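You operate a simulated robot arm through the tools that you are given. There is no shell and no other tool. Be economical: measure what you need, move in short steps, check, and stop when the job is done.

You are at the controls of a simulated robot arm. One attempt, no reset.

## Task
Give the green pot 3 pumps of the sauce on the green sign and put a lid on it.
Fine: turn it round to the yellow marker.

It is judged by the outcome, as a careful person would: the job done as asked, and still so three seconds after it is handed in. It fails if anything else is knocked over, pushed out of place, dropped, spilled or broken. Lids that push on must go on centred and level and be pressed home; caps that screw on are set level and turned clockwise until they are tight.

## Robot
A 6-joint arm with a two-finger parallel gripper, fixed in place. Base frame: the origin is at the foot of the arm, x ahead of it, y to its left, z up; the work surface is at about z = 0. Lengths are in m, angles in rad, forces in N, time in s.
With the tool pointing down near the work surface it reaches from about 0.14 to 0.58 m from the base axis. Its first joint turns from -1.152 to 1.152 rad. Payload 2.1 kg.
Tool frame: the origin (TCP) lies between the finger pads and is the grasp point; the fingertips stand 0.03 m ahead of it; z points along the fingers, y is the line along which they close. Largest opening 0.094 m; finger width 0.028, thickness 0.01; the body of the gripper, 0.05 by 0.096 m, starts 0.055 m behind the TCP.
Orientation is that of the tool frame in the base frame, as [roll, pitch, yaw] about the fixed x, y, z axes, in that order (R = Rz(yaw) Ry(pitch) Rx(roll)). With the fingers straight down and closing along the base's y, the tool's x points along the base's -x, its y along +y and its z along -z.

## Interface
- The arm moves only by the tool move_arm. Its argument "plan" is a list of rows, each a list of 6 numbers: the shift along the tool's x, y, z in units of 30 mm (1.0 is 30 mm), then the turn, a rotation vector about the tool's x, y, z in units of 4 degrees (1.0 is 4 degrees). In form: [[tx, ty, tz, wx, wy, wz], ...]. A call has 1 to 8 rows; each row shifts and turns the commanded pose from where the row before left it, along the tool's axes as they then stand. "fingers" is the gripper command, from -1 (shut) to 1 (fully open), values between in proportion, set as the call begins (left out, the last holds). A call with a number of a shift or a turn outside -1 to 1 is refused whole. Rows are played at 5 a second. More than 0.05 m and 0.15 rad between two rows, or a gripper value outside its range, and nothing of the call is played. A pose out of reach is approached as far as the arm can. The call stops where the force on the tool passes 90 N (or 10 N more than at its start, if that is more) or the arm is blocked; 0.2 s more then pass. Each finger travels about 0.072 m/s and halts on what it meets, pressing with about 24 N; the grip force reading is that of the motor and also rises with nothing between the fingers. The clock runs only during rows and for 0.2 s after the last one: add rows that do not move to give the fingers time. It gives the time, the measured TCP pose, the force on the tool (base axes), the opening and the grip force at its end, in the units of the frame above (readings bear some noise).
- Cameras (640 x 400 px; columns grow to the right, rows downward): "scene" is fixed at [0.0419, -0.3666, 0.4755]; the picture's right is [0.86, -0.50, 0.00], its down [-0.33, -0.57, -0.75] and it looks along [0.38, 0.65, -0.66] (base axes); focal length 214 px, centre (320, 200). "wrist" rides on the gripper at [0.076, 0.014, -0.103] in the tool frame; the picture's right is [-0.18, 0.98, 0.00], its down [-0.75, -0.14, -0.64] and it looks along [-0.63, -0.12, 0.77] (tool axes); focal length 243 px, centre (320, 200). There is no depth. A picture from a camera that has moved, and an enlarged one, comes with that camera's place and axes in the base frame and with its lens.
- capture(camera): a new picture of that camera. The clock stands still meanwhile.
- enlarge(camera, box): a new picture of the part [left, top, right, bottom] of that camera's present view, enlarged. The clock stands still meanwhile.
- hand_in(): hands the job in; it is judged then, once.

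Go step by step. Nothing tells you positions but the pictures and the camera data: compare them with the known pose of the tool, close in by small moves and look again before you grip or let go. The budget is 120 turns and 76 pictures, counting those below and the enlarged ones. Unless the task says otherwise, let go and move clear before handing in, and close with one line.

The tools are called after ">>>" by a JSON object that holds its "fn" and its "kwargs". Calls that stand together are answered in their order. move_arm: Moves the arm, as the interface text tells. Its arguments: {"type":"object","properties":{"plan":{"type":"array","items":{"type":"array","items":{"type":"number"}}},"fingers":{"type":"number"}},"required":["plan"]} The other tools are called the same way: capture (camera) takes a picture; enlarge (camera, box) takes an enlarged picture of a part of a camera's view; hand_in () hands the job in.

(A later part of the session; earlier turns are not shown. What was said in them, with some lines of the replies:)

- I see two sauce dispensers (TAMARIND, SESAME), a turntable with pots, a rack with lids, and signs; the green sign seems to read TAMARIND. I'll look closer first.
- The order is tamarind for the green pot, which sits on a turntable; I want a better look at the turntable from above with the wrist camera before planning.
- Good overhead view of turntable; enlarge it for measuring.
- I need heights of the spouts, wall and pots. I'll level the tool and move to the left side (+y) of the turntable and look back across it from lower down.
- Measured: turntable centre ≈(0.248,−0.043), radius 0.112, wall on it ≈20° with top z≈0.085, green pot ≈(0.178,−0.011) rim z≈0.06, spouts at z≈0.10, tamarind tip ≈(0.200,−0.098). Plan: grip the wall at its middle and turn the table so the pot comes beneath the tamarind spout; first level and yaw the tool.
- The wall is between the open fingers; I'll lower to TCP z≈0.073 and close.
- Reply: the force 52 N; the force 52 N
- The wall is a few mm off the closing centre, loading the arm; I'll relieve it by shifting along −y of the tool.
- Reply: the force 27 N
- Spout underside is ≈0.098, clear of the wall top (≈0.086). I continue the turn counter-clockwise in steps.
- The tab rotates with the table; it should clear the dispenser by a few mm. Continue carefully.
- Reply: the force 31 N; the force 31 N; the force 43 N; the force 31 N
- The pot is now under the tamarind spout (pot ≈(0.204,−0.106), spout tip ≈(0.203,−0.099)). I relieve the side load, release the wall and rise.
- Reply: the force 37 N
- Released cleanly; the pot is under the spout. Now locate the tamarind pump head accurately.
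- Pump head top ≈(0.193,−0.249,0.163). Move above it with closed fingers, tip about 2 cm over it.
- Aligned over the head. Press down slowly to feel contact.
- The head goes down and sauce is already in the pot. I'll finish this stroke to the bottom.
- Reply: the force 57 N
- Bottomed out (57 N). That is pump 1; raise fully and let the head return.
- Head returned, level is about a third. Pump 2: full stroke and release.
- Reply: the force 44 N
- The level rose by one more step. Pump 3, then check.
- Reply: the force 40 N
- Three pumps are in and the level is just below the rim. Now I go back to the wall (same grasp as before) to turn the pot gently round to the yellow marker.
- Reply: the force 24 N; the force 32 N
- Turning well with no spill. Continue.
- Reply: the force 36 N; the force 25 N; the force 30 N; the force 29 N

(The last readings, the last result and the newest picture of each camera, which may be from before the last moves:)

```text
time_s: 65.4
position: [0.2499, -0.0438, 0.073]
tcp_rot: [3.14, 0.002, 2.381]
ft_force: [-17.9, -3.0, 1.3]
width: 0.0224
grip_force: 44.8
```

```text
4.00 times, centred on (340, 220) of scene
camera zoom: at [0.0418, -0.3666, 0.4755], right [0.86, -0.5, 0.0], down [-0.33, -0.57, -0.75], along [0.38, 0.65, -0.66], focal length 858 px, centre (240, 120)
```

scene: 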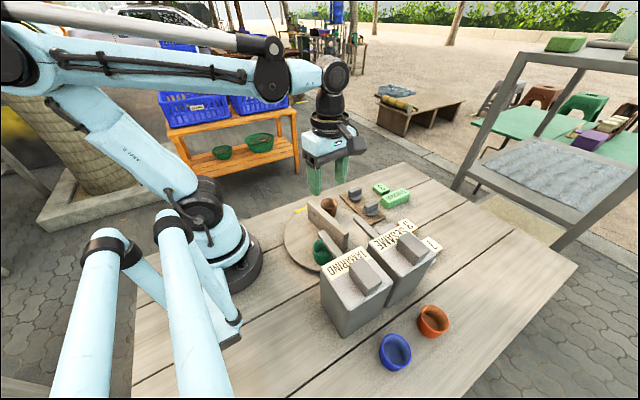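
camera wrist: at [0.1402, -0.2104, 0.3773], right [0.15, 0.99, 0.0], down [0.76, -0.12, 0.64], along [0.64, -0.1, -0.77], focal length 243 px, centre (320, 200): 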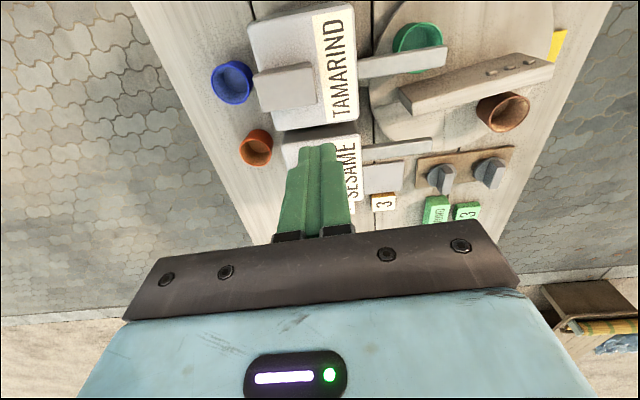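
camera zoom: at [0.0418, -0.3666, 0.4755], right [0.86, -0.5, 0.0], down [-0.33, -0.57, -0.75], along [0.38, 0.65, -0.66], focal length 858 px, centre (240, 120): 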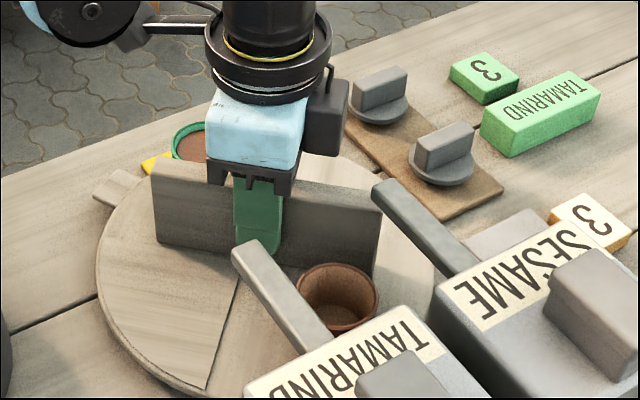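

The pot is now next to the yellow marker. Release, rise, and look from above.

>>> {"fn": "move_arm", "kwargs": {"plan": [[0, -0.03, 0, 0, 0, 0], [0, 0, 0, 0, 0, 0]]}}

>>> {"fn": "move_arm", "kwargs": {"plan": [[0, 0, 0, 0, 0, 0], [0, 0, 0, 0, 0, 0], [0, 0, 0, 0, 0, 0], [0, 0, -0.5, 0, 0, 0], [0, 0, -1, 0, 0, 0], [0, 0, -1, 0, 0, 0], [0, 0, -1, 0, 0, 0], [0, 0, -1, 0, 0, 0]], "fingers": 0.28}}

>>> {"fn": "move_arm", "kwargs": {"plan": [[0, 0, -1, 0, 0, -1], [0, 0, -1, 0, 0, -1], [0, 0, -1, 0, 0, -1], [0, 0, 0, 0, 0, -1], [0, 0, 0, 0, 0, -1], [0, 0, 0, 0, 0, -1], [0, 0, 0, 0, 0, -1], [0, 0, 0, 0, 0, -1]]}}

>>> {"fn": "capture", "kwargs": {"camera": "wrist"}}

>>> {"fn": "enlarge", "kwargs": {"camera": "scene", "box": [260, 160, 420, 260]}}

```text
time_s: 66.0
position: [0.2493, -0.0438, 0.0713]
tcp_rot: [3.138, 0.0, 2.383]
ft_force: [-10.1, 8.0, 9.1]
width: 0.0223
grip_force: 44.9
```

```text
time_s: 67.8
position: [0.2473, -0.0442, 0.2077]
tcp_rot: [3.141, 0.001, 2.382]
ft_force: [-0.4, 0.2, 0.6]
width: 0.0603
grip_force: 0.1
```

```text
time_s: 69.6
position: [0.2481, -0.0448, 0.2968]
tcp_rot: [-3.141, 0.002, 2.944]
ft_force: [0.4, -0.7, 0.3]
width: 0.0603
grip_force: 0.0
```

```text
40 pictures are left
camera wrist: at [0.1769, -0.0149, 0.4001], right [0.38, 0.93, 0.0], down [0.71, -0.29, 0.64], along [0.6, -0.24, -0.77], focal length 243 px, centre (320, 200)
```

wrist: 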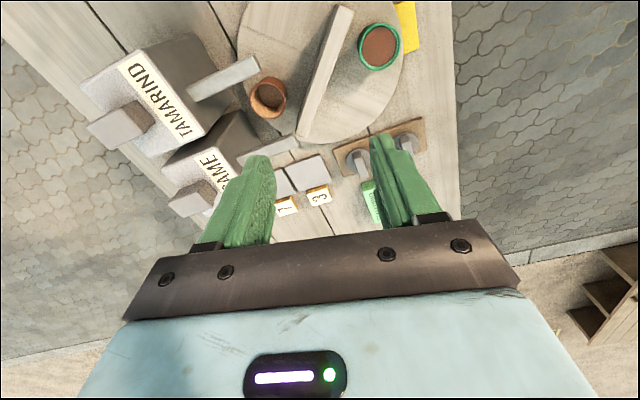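

```text
4.00 times, centred on (340, 210) of scene
camera zoom: at [0.0419, -0.3666, 0.4755], right [0.86, -0.5, 0.0], down [-0.33, -0.57, -0.75], along [0.38, 0.65, -0.66], focal length 858 px, centre (240, 160)
```

zoom: 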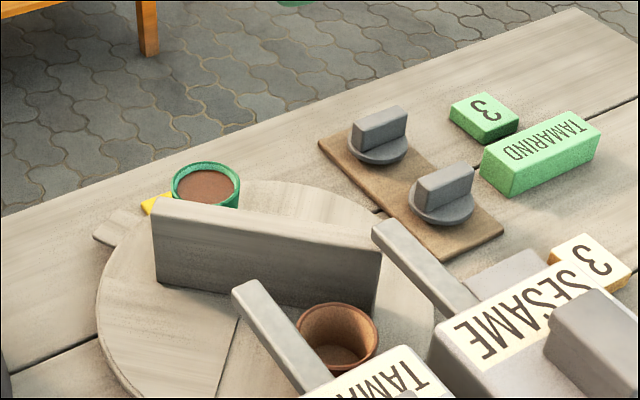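

Pot is in line with the marker (pot ≈(0.248,0.032), marker ≈(0.249,0.079)). Next, view the far lid (≈(0.409,0.039)) closely for grasping.

>>> {"fn": "move_arm", "kwargs": {"plan": [[0, 0, 0, 0, 0, -0.9], [0, 0, 0, 0, 0, -0.9], [0, 0, 0, 0, 0, -1], [-1, 0.8, 0, 0, 0, 0], [-1, 0.8, 0.5, 0, 0, 0], [-0.6, 0.8, 0.5, 0, 0, 0], [0, 0.3, 0.5, 0, 0, 0]]}}

>>> {"fn": "enlarge", "kwargs": {"camera": "wrist", "box": [220, 0, 476, 200]}}

>>> {"fn": "enlarge", "kwargs": {"camera": "scene", "box": [335, 175, 399, 215]}}

```text
time_s: 71.2
position: [0.3277, 0.0368, 0.254]
tcp_rot: [-3.141, 0.0, 3.136]
ft_force: [1.1, -0.6, 0.4]
width: 0.0601
grip_force: 0.1
```

```text
2.00 times, centred on (348, 100) of wrist
camera zoom: at [0.251, 0.0507, 0.3561], right [0.19, 0.98, 0.0], down [0.75, -0.14, 0.64], along [0.63, -0.12, -0.77], focal length 485 px, centre (264, 400)
```

zoom: 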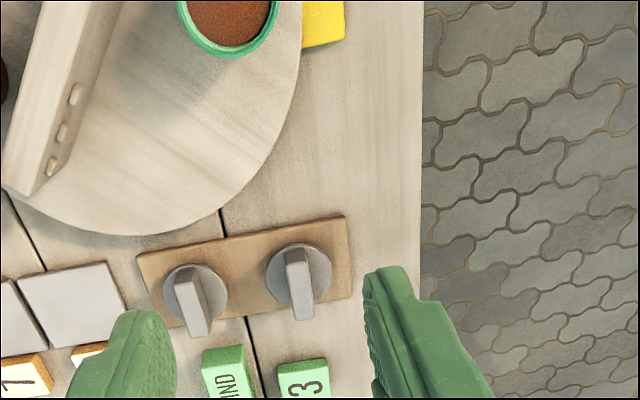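

```text
10.00 times, centred on (367, 195) of scene
camera zoom: at [0.0419, -0.3666, 0.4755], right [0.86, -0.5, 0.0], down [-0.33, -0.57, -0.75], along [0.38, 0.65, -0.66], focal length 2145 px, centre (-150, 250)
```

zoom: 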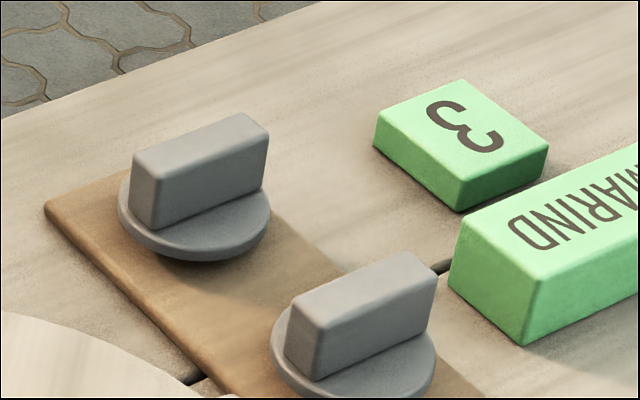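

Lid handle: along x, centre ≈(0.412,0.046), top z≈0.04. Approach above it.

>>> {"fn": "move_arm", "kwargs": {"plan": [[-0.94, 0.1, 0, 0, 0, 0], [-0.94, 0.1, 0, 0, 0, 0], [-0.93, 0.1, 0.9, 0, 0, 0], [0, 0, 1, 0, 0, 0], [0, 0, 1, 0, 0, 0], [0, 0, 1, 0, 0, 0], [0, 0, 1, 0, 0, 0], [0, 0, 0.5, 0, 0, 0]]}}

>>> {"fn": "enlarge", "kwargs": {"camera": "wrist", "box": [220, 80, 420, 240]}}

>>> {"fn": "enlarge", "kwargs": {"camera": "scene", "box": [335, 165, 399, 205]}}

```text
time_s: 73.0
position: [0.4127, 0.0442, 0.0909]
tcp_rot: [3.141, 0.001, 3.135]
ft_force: [0.4, 0.7, 0.2]
width: 0.0601
grip_force: 0.1
```

```text
2.50 times, centred on (320, 160) of wrist
camera zoom: at [0.3366, 0.0595, 0.1928], right [0.19, 0.98, 0.0], down [0.75, -0.15, 0.64], along [0.63, -0.12, -0.77], focal length 606 px, centre (320, 300)
```

zoom: 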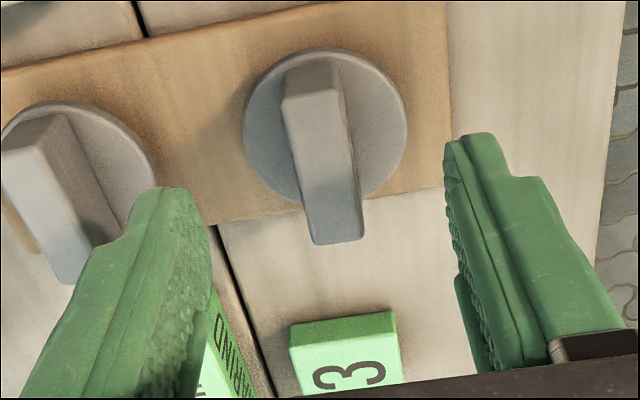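

```text
10.00 times, centred on (367, 185) of scene
camera zoom: at [0.0419, -0.3666, 0.4755], right [0.86, -0.5, 0.0], down [-0.33, -0.57, -0.75], along [0.38, 0.65, -0.66], focal length 2145 px, centre (-150, 350)
```

zoom: 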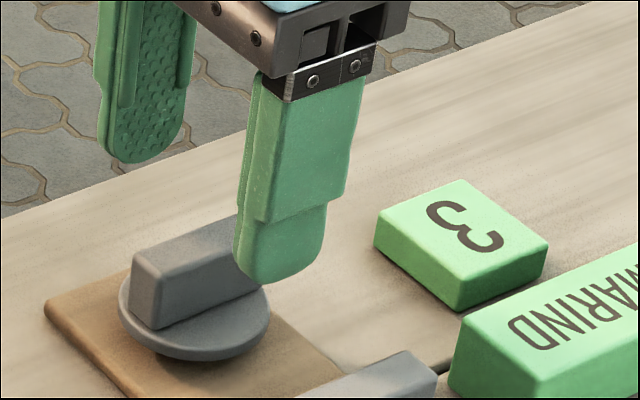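

Aligned within 2 mm; correct y and descend to the handle.

>>> {"fn": "move_arm", "kwargs": {"plan": [[0, 0.07, 0.4, 0, 0, 0], [0, 0, 0.4, 0, 0, 0], [0, 0, 0.25, 0, 0, 0], [0, 0, 0.1, 0, 0, 0]]}}

>>> {"fn": "enlarge", "kwargs": {"camera": "scene", "box": [335, 165, 399, 205]}}

```text
time_s: 74.0
position: [0.4126, 0.0462, 0.0558]
tcp_rot: [-3.141, 0.002, 3.136]
ft_force: [-0.1, 0.7, 0.3]
width: 0.0604
grip_force: 0.0
```

```text
10.00 times, centred on (367, 185) of scene
camera zoom: at [0.0419, -0.3666, 0.4755], right [0.86, -0.5, 0.0], down [-0.33, -0.57, -0.75], along [0.38, 0.65, -0.66], focal length 2145 px, centre (-150, 350)
```

zoom: 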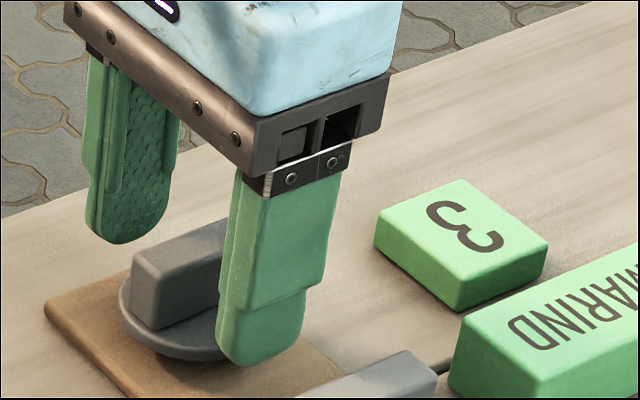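

>>> {"fn": "move_arm", "kwargs": {"plan": [[0, 0, -0.08, 0, 0, 0], [0, 0, 0, 0, 0, 0]]}}

>>> {"fn": "move_arm", "kwargs": {"plan": [[0, 0, 0, 0, 0, 0], [0, 0, 0, 0, 0, 0], [0, 0, 0, 0, 0, 0]], "fingers": -1}}

>>> {"fn": "enlarge", "kwargs": {"camera": "scene", "box": [335, 165, 399, 205]}}

```text
time_s: 74.6
position: [0.4133, 0.0463, 0.058]
tcp_rot: [-3.141, 0.002, 3.137]
ft_force: [0.1, -0.2, 0.3]
width: 0.0602
grip_force: 0.1
```

```text
time_s: 75.4
position: [0.4129, 0.0455, 0.0578]
tcp_rot: [3.141, 0.001, 3.136]
ft_force: [-0.1, 0.5, 0.0]
width: 0.0145
grip_force: 23.6
```

```text
10.00 times, centred on (367, 185) of scene
camera zoom: at [0.0419, -0.3666, 0.4755], right [0.86, -0.5, 0.0], down [-0.33, -0.57, -0.75], along [0.38, 0.65, -0.66], focal length 2145 px, centre (-150, 350)
```

zoom: 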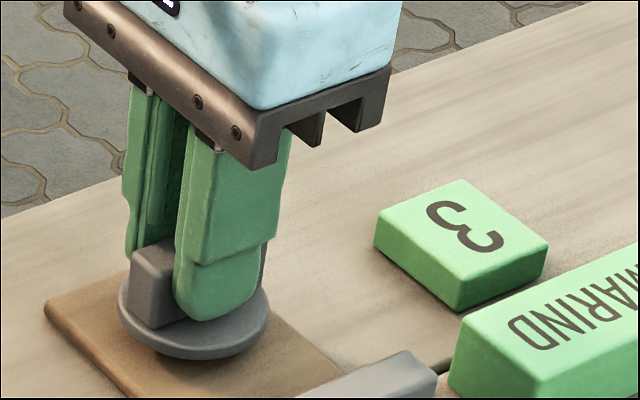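

Gripped. Lift and check the lid is level in the fingers.

>>> {"fn": "move_arm", "kwargs": {"plan": [[0, 0, -0.3, 0, 0, 0], [0, 0, -0.6, 0, 0, 0], [0, 0, -0.8, 0, 0, 0], [0, 0, -0.8, 0, 0, 0], [0, 0, -0.8, 0, 0, 0], [0, 0, -0.4, 0, 0, 0]]}}

>>> {"fn": "enlarge", "kwargs": {"camera": "scene", "box": [325, 120, 405, 170]}}

>>> {"fn": "enlarge", "kwargs": {"camera": "wrist", "box": [240, 80, 400, 240]}}

```text
time_s: 76.8
position: [0.4118, 0.0462, 0.169]
tcp_rot: [-3.142, 0.003, 3.136]
ft_force: [-0.2, -0.1, -0.7]
width: 0.0145
grip_force: 23.4
```

```text
8.00 times, centred on (365, 145) of scene
camera zoom: at [0.0419, -0.3666, 0.4755], right [0.86, -0.5, 0.0], down [-0.33, -0.57, -0.75], along [0.38, 0.65, -0.66], focal length 1716 px, centre (-40, 640)
```

zoom: 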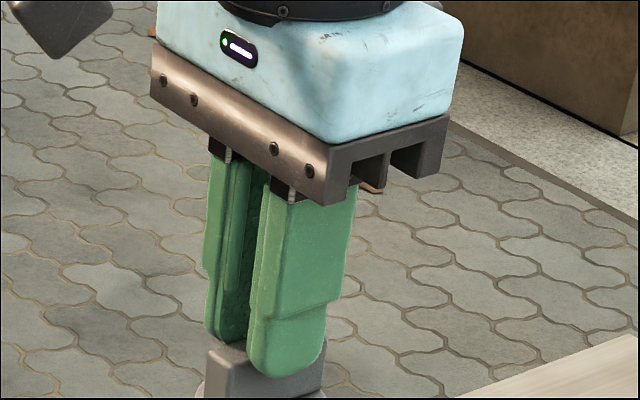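

```text
2.50 times, centred on (320, 160) of wrist
camera zoom: at [0.3355, 0.0616, 0.2723], right [0.19, 0.98, 0.0], down [0.75, -0.15, 0.64], along [0.63, -0.12, -0.77], focal length 606 px, centre (320, 300)
```

zoom: 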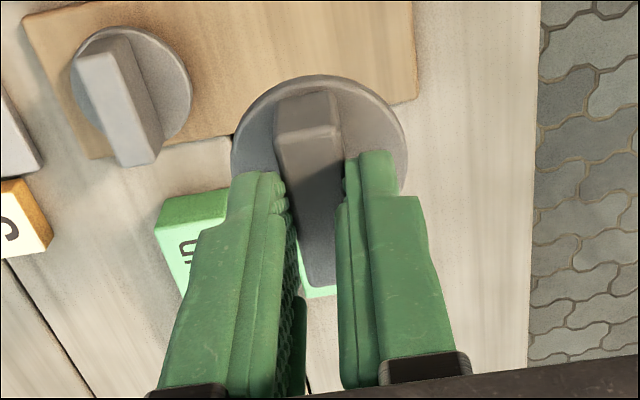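

The lid is held level and about centred under the TCP. Carry it over the pot, staying high.

>>> {"fn": "move_arm", "kwargs": {"plan": [[0.5, -0.06, 0, 0, 0, 0], [0.8, -0.07, 0, 0, 0, 0], [0.9, -0.07, 0, 0, 0, 0], [0.9, -0.07, 0, 0, 0, 0], [0.9, -0.07, 0, 0, 0, 0], [0.9, -0.07, 0, 0, 0, 0], [0.58, -0.06, 0, 0, 0, 0]]}}

>>> {"fn": "move_arm", "kwargs": {"plan": [[0, 0, 0.5, 0, 0, 0], [0, 0, 0.5, 0, 0, 0], [0, 0, 0, 0, 0, 0]]}}

>>> {"fn": "enlarge", "kwargs": {"camera": "scene", "box": [270, 170, 350, 220]}}

>>> {"fn": "enlarge", "kwargs": {"camera": "wrist", "box": [240, 80, 400, 240]}}

```text
time_s: 78.4
position: [0.2449, 0.0325, 0.1701]
tcp_rot: [3.141, 0.002, 3.137]
ft_force: [1.1, 0.3, -0.2]
width: 0.0146
grip_force: 24.3
```

```text
time_s: 79.2
position: [0.2458, 0.0327, 0.1366]
tcp_rot: [3.141, 0.001, 3.136]
ft_force: [0.2, -0.4, -0.3]
width: 0.0145
grip_force: 24.4
```

```text
8.00 times, centred on (310, 195) of scene
camera zoom: at [0.0418, -0.3666, 0.4755], right [0.86, -0.5, 0.0], down [-0.33, -0.57, -0.75], along [0.38, 0.65, -0.66], focal length 1716 px, centre (400, 240)
```

zoom: 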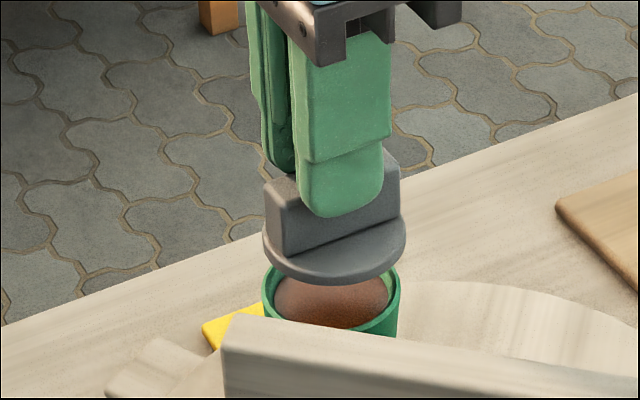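

```text
2.50 times, centred on (320, 160) of wrist
camera zoom: at [0.1705, 0.0485, 0.2402], right [0.19, 0.98, 0.0], down [0.75, -0.15, 0.64], along [0.63, -0.12, -0.77], focal length 606 px, centre (320, 300)
```

zoom: 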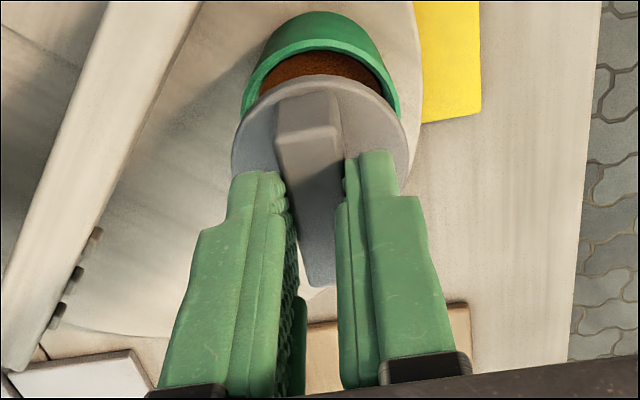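

Lid and pot are aligned within about 2 mm; make a small correction and lower closer, then look again.

>>> {"fn": "move_arm", "kwargs": {"plan": [[0.05, 0.025, 0, 0, 0, 0], [0, 0, 0.25, 0, 0, 0], [0, 0, 0.2, 0, 0, 0], [0, 0, 0, 0, 0, 0]]}}

>>> {"fn": "enlarge", "kwargs": {"camera": "scene", "box": [270, 170, 350, 220]}}

>>> {"fn": "enlarge", "kwargs": {"camera": "wrist", "box": [260, 70, 380, 190]}}

```text
time_s: 80.2
position: [0.2437, 0.0337, 0.1241]
tcp_rot: [-3.141, 0.003, 3.136]
ft_force: [-0.9, 0.3, -0.3]
width: 0.0144
grip_force: 23.9
```

```text
8.00 times, centred on (310, 195) of scene
camera zoom: at [0.0419, -0.3666, 0.4755], right [0.86, -0.5, 0.0], down [-0.33, -0.57, -0.75], along [0.38, 0.65, -0.66], focal length 1716 px, centre (400, 240)
```

zoom: 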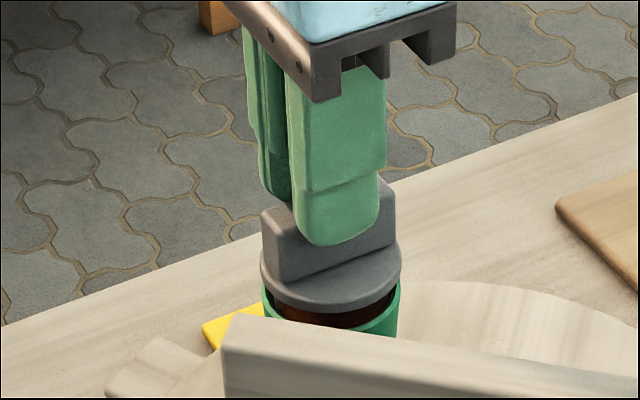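

```text
3.33 times, centred on (320, 130) of wrist
camera zoom: at [0.1691, 0.0492, 0.2278], right [0.19, 0.98, 0.0], down [0.75, -0.15, 0.64], along [0.63, -0.12, -0.77], focal length 809 px, centre (320, 433)
```

zoom: 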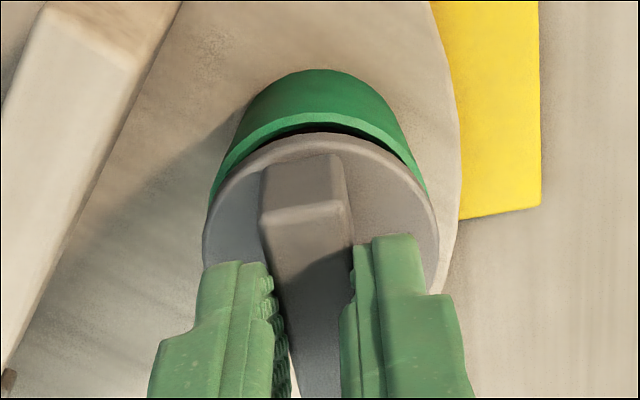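

Nearly concentric. Tiny correction and lower until the lid touches, watching force.

>>> {"fn": "move_arm", "kwargs": {"plan": [[-0.03, -0.015, 0, 0, 0, 0], [0, 0, 0.12, 0, 0, 0], [0, 0, 0.1, 0, 0, 0], [0, 0, 0.08, 0, 0, 0], [0, 0, 0, 0, 0, 0]]}}

>>> {"fn": "enlarge", "kwargs": {"camera": "scene", "box": [270, 170, 350, 220]}}

>>> {"fn": "enlarge", "kwargs": {"camera": "wrist", "box": [260, 70, 380, 190]}}

```text
time_s: 81.4
position: [0.2468, 0.0338, 0.1163]
tcp_rot: [-3.141, 0.003, 3.137]
ft_force: [-0.1, -0.4, -0.5]
width: 0.0146
grip_force: 24.1
```

```text
8.00 times, centred on (310, 195) of scene
camera zoom: at [0.0419, -0.3666, 0.4755], right [0.86, -0.5, 0.0], down [-0.33, -0.57, -0.75], along [0.38, 0.65, -0.66], focal length 1716 px, centre (400, 240)
```

zoom: 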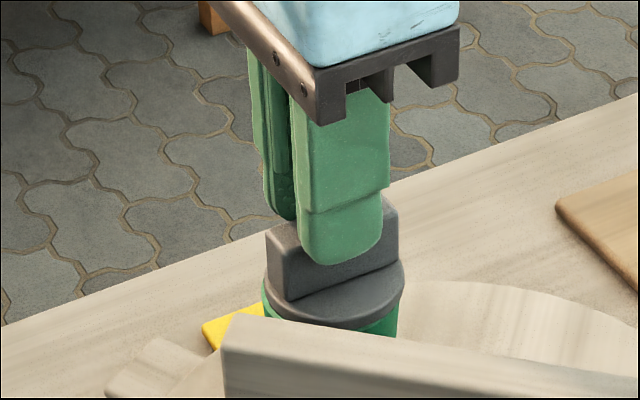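

```text
3.33 times, centred on (320, 130) of wrist
camera zoom: at [0.1702, 0.049, 0.2191], right [0.19, 0.98, 0.0], down [0.75, -0.15, 0.64], along [0.63, -0.12, -0.77], focal length 809 px, centre (320, 433)
```

zoom: 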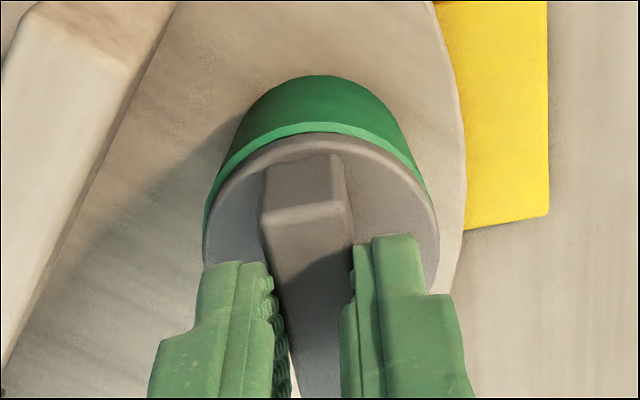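

>>> {"fn": "move_arm", "kwargs": {"plan": [[0.03, -0.01, 0, 0, 0, 0], [0, 0, 0.1, 0, 0, 0], [0, 0, 0.08, 0, 0, 0], [0, 0, 0, 0, 0, 0]]}}

>>> {"fn": "enlarge", "kwargs": {"camera": "scene", "box": [270, 170, 350, 220]}}

>>> {"fn": "enlarge", "kwargs": {"camera": "wrist", "box": [260, 70, 380, 190]}}

```text
time_s: 82.4
position: [0.2439, 0.0325, 0.1111]
tcp_rot: [3.141, 0.003, 3.137]
ft_force: [0.2, -1.2, 17.9]
width: 0.0145
grip_force: 23.7
```

```text
8.00 times, centred on (310, 195) of scene
camera zoom: at [0.0418, -0.3666, 0.4755], right [0.86, -0.5, 0.0], down [-0.33, -0.57, -0.75], along [0.38, 0.65, -0.66], focal length 1716 px, centre (400, 240)
```

zoom: 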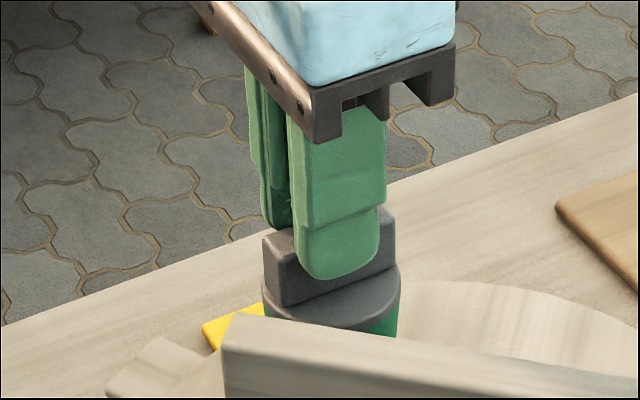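

```text
3.33 times, centred on (320, 130) of wrist
camera zoom: at [0.1686, 0.0486, 0.2134], right [0.19, 0.98, 0.0], down [0.75, -0.15, 0.64], along [0.63, -0.12, -0.77], focal length 809 px, centre (320, 433)
```

zoom: 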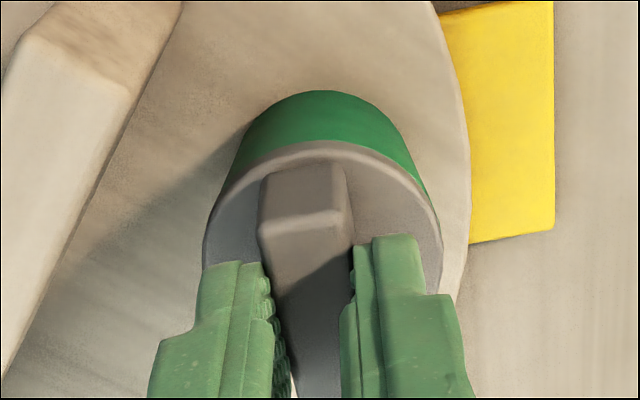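

Contact (18 N), lid appears concentric. Press gently.

>>> {"fn": "move_arm", "kwargs": {"plan": [[0, 0, 0.05, 0, 0, 0], [0, 0, 0.05, 0, 0, 0], [0, 0, 0.05, 0, 0, 0]]}}

>>> {"fn": "enlarge", "kwargs": {"camera": "scene", "box": [270, 170, 350, 220]}}

>>> {"fn": "enlarge", "kwargs": {"camera": "wrist", "box": [260, 70, 380, 190]}}

```text
time_s: 83.2
position: [0.2464, 0.0331, 0.1056]
tcp_rot: [-3.141, 0.002, 3.138]
ft_force: [-0.2, -0.1, 17.2]
width: 0.0145
grip_force: 24.1
```

```text
8.00 times, centred on (310, 195) of scene
camera zoom: at [0.0418, -0.3666, 0.4755], right [0.86, -0.5, 0.0], down [-0.33, -0.57, -0.75], along [0.38, 0.65, -0.66], focal length 1716 px, centre (400, 240)
```

zoom: 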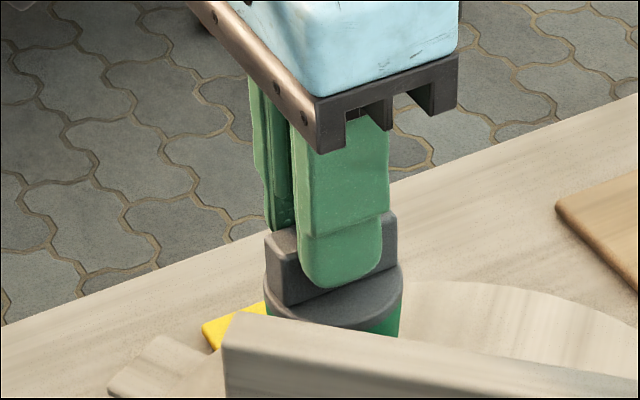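

```text
3.33 times, centred on (320, 130) of wrist
camera zoom: at [0.1697, 0.0485, 0.2092], right [0.19, 0.98, 0.0], down [0.75, -0.15, 0.64], along [0.63, -0.12, -0.77], focal length 809 px, centre (320, 433)
```

zoom: 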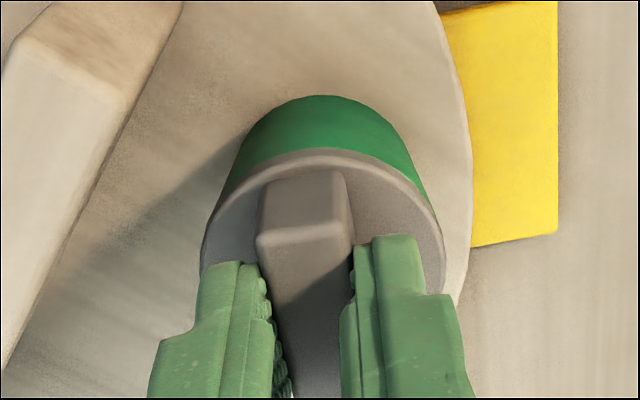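

The fingers are sliding down the handle, so I'll let go, close the fingers and press on top of the handle instead.

>>> {"fn": "move_arm", "kwargs": {"plan": [[0, 0, -0.05, 0, 0, 0], [0, 0, 0, 0, 0, 0]]}}

>>> {"fn": "move_arm", "kwargs": {"plan": [[0, 0, 0, 0, 0, 0], [0, 0, 0, 0, 0, 0], [0, 0, -0.5, 0, 0, 0], [0, 0, -1, 0, 0, 0], [0, 0, -0.8, 0, 0, 0]], "fingers": -0.2}}

>>> {"fn": "enlarge", "kwargs": {"camera": "scene", "box": [270, 170, 350, 220]}}

>>> {"fn": "enlarge", "kwargs": {"camera": "wrist", "box": [240, 50, 400, 210]}}

```text
time_s: 83.8
position: [0.2462, 0.0336, 0.1078]
tcp_rot: [-3.14, 0.001, 3.135]
ft_force: [0.8, -1.0, -0.7]
width: 0.0143
grip_force: 24.3
```

```text
time_s: 85.0
position: [0.2443, 0.0338, 0.1777]
tcp_rot: [-3.141, 0.003, 3.137]
ft_force: [0.3, 0.1, -0.3]
width: 0.0375
grip_force: 0.1
```

```text
8.00 times, centred on (310, 195) of scene
camera zoom: at [0.0418, -0.3666, 0.4755], right [0.86, -0.5, 0.0], down [-0.33, -0.57, -0.75], along [0.38, 0.65, -0.66], focal length 1716 px, centre (400, 240)
```

zoom: 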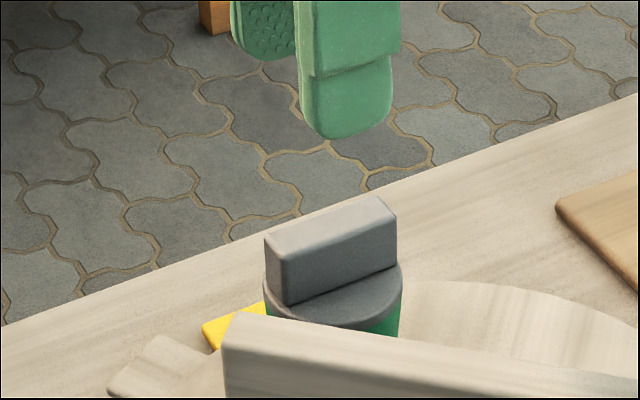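

```text
2.50 times, centred on (320, 130) of wrist
camera zoom: at [0.1681, 0.0498, 0.2802], right [0.19, 0.98, 0.0], down [0.75, -0.15, 0.64], along [0.63, -0.12, -0.77], focal length 606 px, centre (320, 375)
```

zoom: 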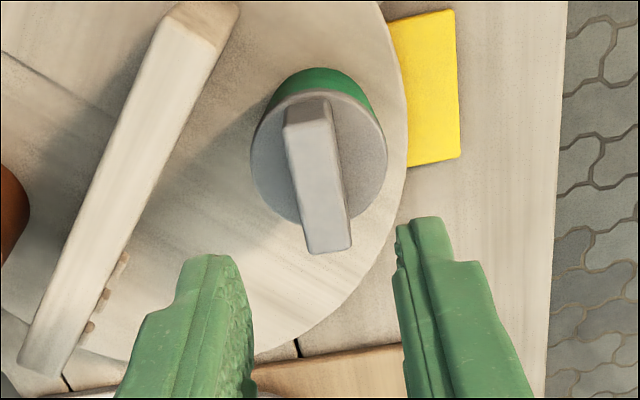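

Lid sits level on the pot. Close the fingers and press down on the handle's centre.

>>> {"fn": "move_arm", "kwargs": {"plan": [[0, 0.02, 0.2, 0, 0, 0], [0, 0, 0.5, 0, 0, 0], [0, 0, 0.5, 0, 0, 0], [0, 0, 0.2, 0, 0, 0], [0, 0, 0.15, 0, 0, 0], [0, 0, 0.1, 0, 0, 0]], "fingers": -1}}

>>> {"fn": "enlarge", "kwargs": {"camera": "wrist", "box": [240, 50, 400, 210]}}

>>> {"fn": "enlarge", "kwargs": {"camera": "scene", "box": [270, 170, 350, 220]}}

```text
time_s: 86.4
position: [0.2463, 0.0339, 0.1277]
tcp_rot: [-3.142, 0.002, 3.134]
ft_force: [0.3, -0.6, 0.2]
width: 0.0
grip_force: 24.3
```

```text
2.50 times, centred on (320, 130) of wrist
camera zoom: at [0.1698, 0.049, 0.2304], right [0.19, 0.98, 0.0], down [0.75, -0.15, 0.64], along [0.63, -0.12, -0.77], focal length 606 px, centre (320, 375)
```

zoom: 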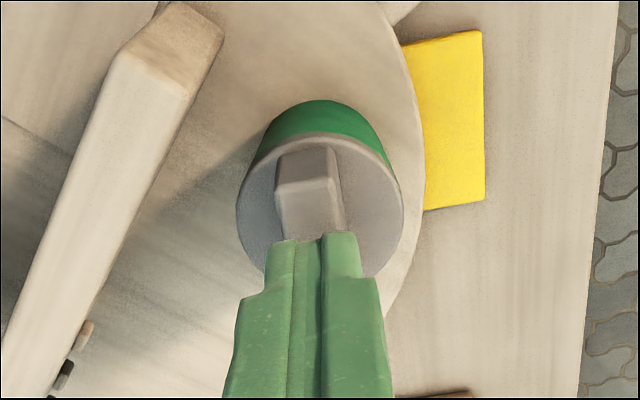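

```text
8.00 times, centred on (310, 195) of scene
camera zoom: at [0.0419, -0.3666, 0.4755], right [0.86, -0.5, 0.0], down [-0.33, -0.57, -0.75], along [0.38, 0.65, -0.66], focal length 1716 px, centre (400, 240)
```

zoom: 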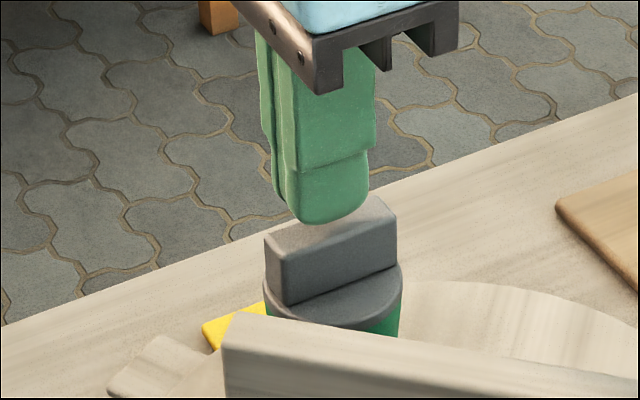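

>>> {"fn": "move_arm", "kwargs": {"plan": [[-0.04, 0, 0.08, 0, 0, 0], [0, 0, 0.08, 0, 0, 0], [0, 0, 0.08, 0, 0, 0], [0, 0, 0.05, 0, 0, 0]]}}

```text
time_s: 87.4
position: [0.2465, 0.0328, 0.1191]
tcp_rot: [-3.141, 0.001, 3.136]
ft_force: [0.5, -0.1, 1.7]
width: 0.0001
grip_force: 24.3
```

>>> {"fn": "move_arm", "kwargs": {"plan": [[0, 0, 0.05, 0, 0, 0], [0, 0, 0.05, 0, 0, 0], [0, 0, 0.05, 0, 0, 0]]}}

>>> {"fn": "enlarge", "kwargs": {"camera": "scene", "box": [270, 170, 350, 220]}}

```text
time_s: 88.2
position: [0.251, 0.0338, 0.1188]
tcp_rot: [-3.14, 0.0, 3.136]
ft_force: [-1.0, -0.1, 33.0]
width: 0.0
grip_force: 24.2
stopped in row 3: the force on the tool passed its limit (the readings are from after the stop); the commanded pose is now the measured one
```

```text
8.00 times, centred on (310, 195) of scene
camera zoom: at [0.0418, -0.3667, 0.4755], right [0.86, -0.5, 0.0], down [-0.33, -0.57, -0.75], along [0.38, 0.65, -0.66], focal length 1716 px, centre (400, 240)
```

zoom: 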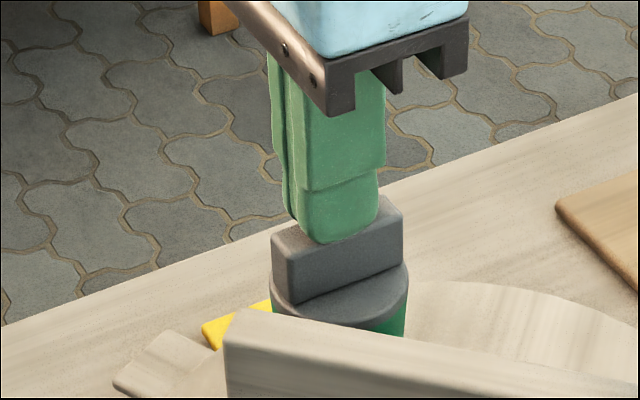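

The push reached the 90 N limit; the pot shifted with the table by ~2 mm only. Rise and inspect the lid's seating.

>>> {"fn": "move_arm", "kwargs": {"plan": [[0, 0, -0.2, 0, 0, 0], [0, 0, -0.8, 0, 0, 0], [0, 0, -1, 0, 0, 0], [0.5, 0, -1, 0, 0, 0]]}}

>>> {"fn": "enlarge", "kwargs": {"camera": "wrist", "box": [280, 40, 380, 120]}}

>>> {"fn": "enlarge", "kwargs": {"camera": "scene", "box": [290, 185, 330, 215]}}

```text
time_s: 89.2
position: [0.2348, 0.0359, 0.2075]
tcp_rot: [-3.14, 0.0, 3.137]
ft_force: [-0.1, -0.2, -0.7]
width: 0.0
grip_force: 23.7
```

```text
5.00 times, centred on (330, 80) of wrist
camera zoom: at [0.1585, 0.0505, 0.3101], right [0.19, 0.98, 0.0], down [0.75, -0.15, 0.64], along [0.63, -0.12, -0.77], focal length 1213 px, centre (270, 800)
```

zoom: 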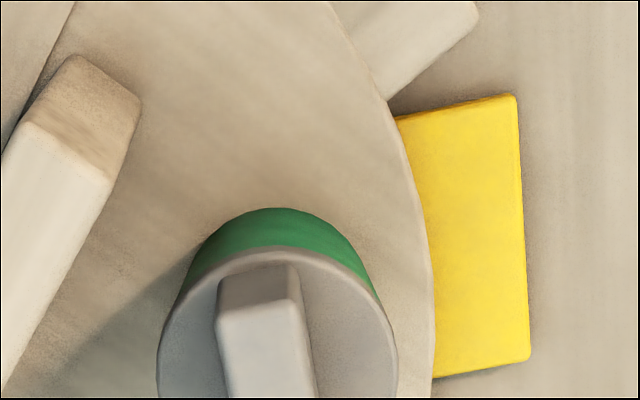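

```text
13.33 times, centred on (310, 200) of scene
camera zoom: at [0.0419, -0.3666, 0.4755], right [0.86, -0.5, 0.0], down [-0.33, -0.57, -0.75], along [0.38, 0.65, -0.66], focal length 2860 px, centre (453, 200)
```

zoom: 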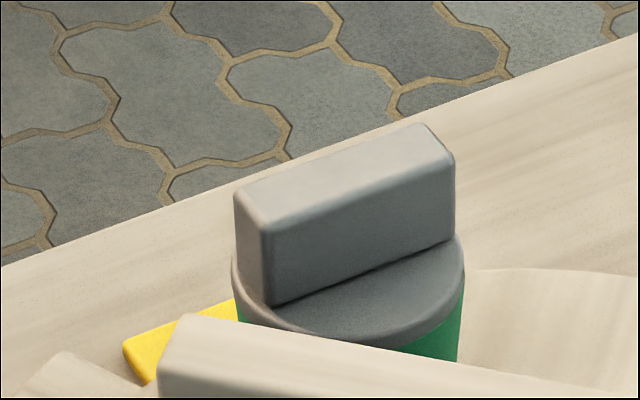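

>>> {"fn": "enlarge", "kwargs": {"camera": "scene", "box": [302, 196, 326, 211]}}

>>> {"fn": "capture", "kwargs": {"camera": "scene"}}

```text
16.00 times, centred on (314, 204) of scene
camera zoom: at [0.0419, -0.3666, 0.4755], right [0.86, -0.5, 0.0], down [-0.33, -0.57, -0.75], along [0.38, 0.65, -0.66], focal length 3432 px, centre (416, 144)
```

zoom: 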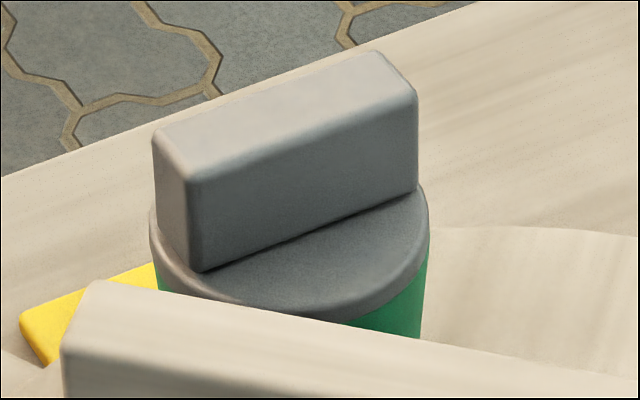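

```text
12 pictures are left
```

scene: 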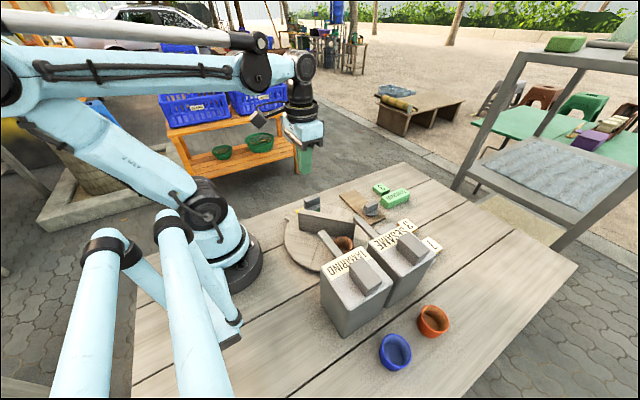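

The green pot holds three pumps of tamarind and is in line with the yellow marker. Its lid sits level and was pressed to a hard stop, the arm is clear and nothing else has been moved, so I'm handing it in.

>>> {"fn": "hand_in", "kwargs": {}}

```text
The job is handed in.
```

I gave the green pot three full pumps of tamarind, turned it round to the yellow marker, and put a lid on it, pressed down to a hard stop. I took "turn it round to the yellow marker" to mean the pot, so I lined up the pot rather than the turntable's tab.
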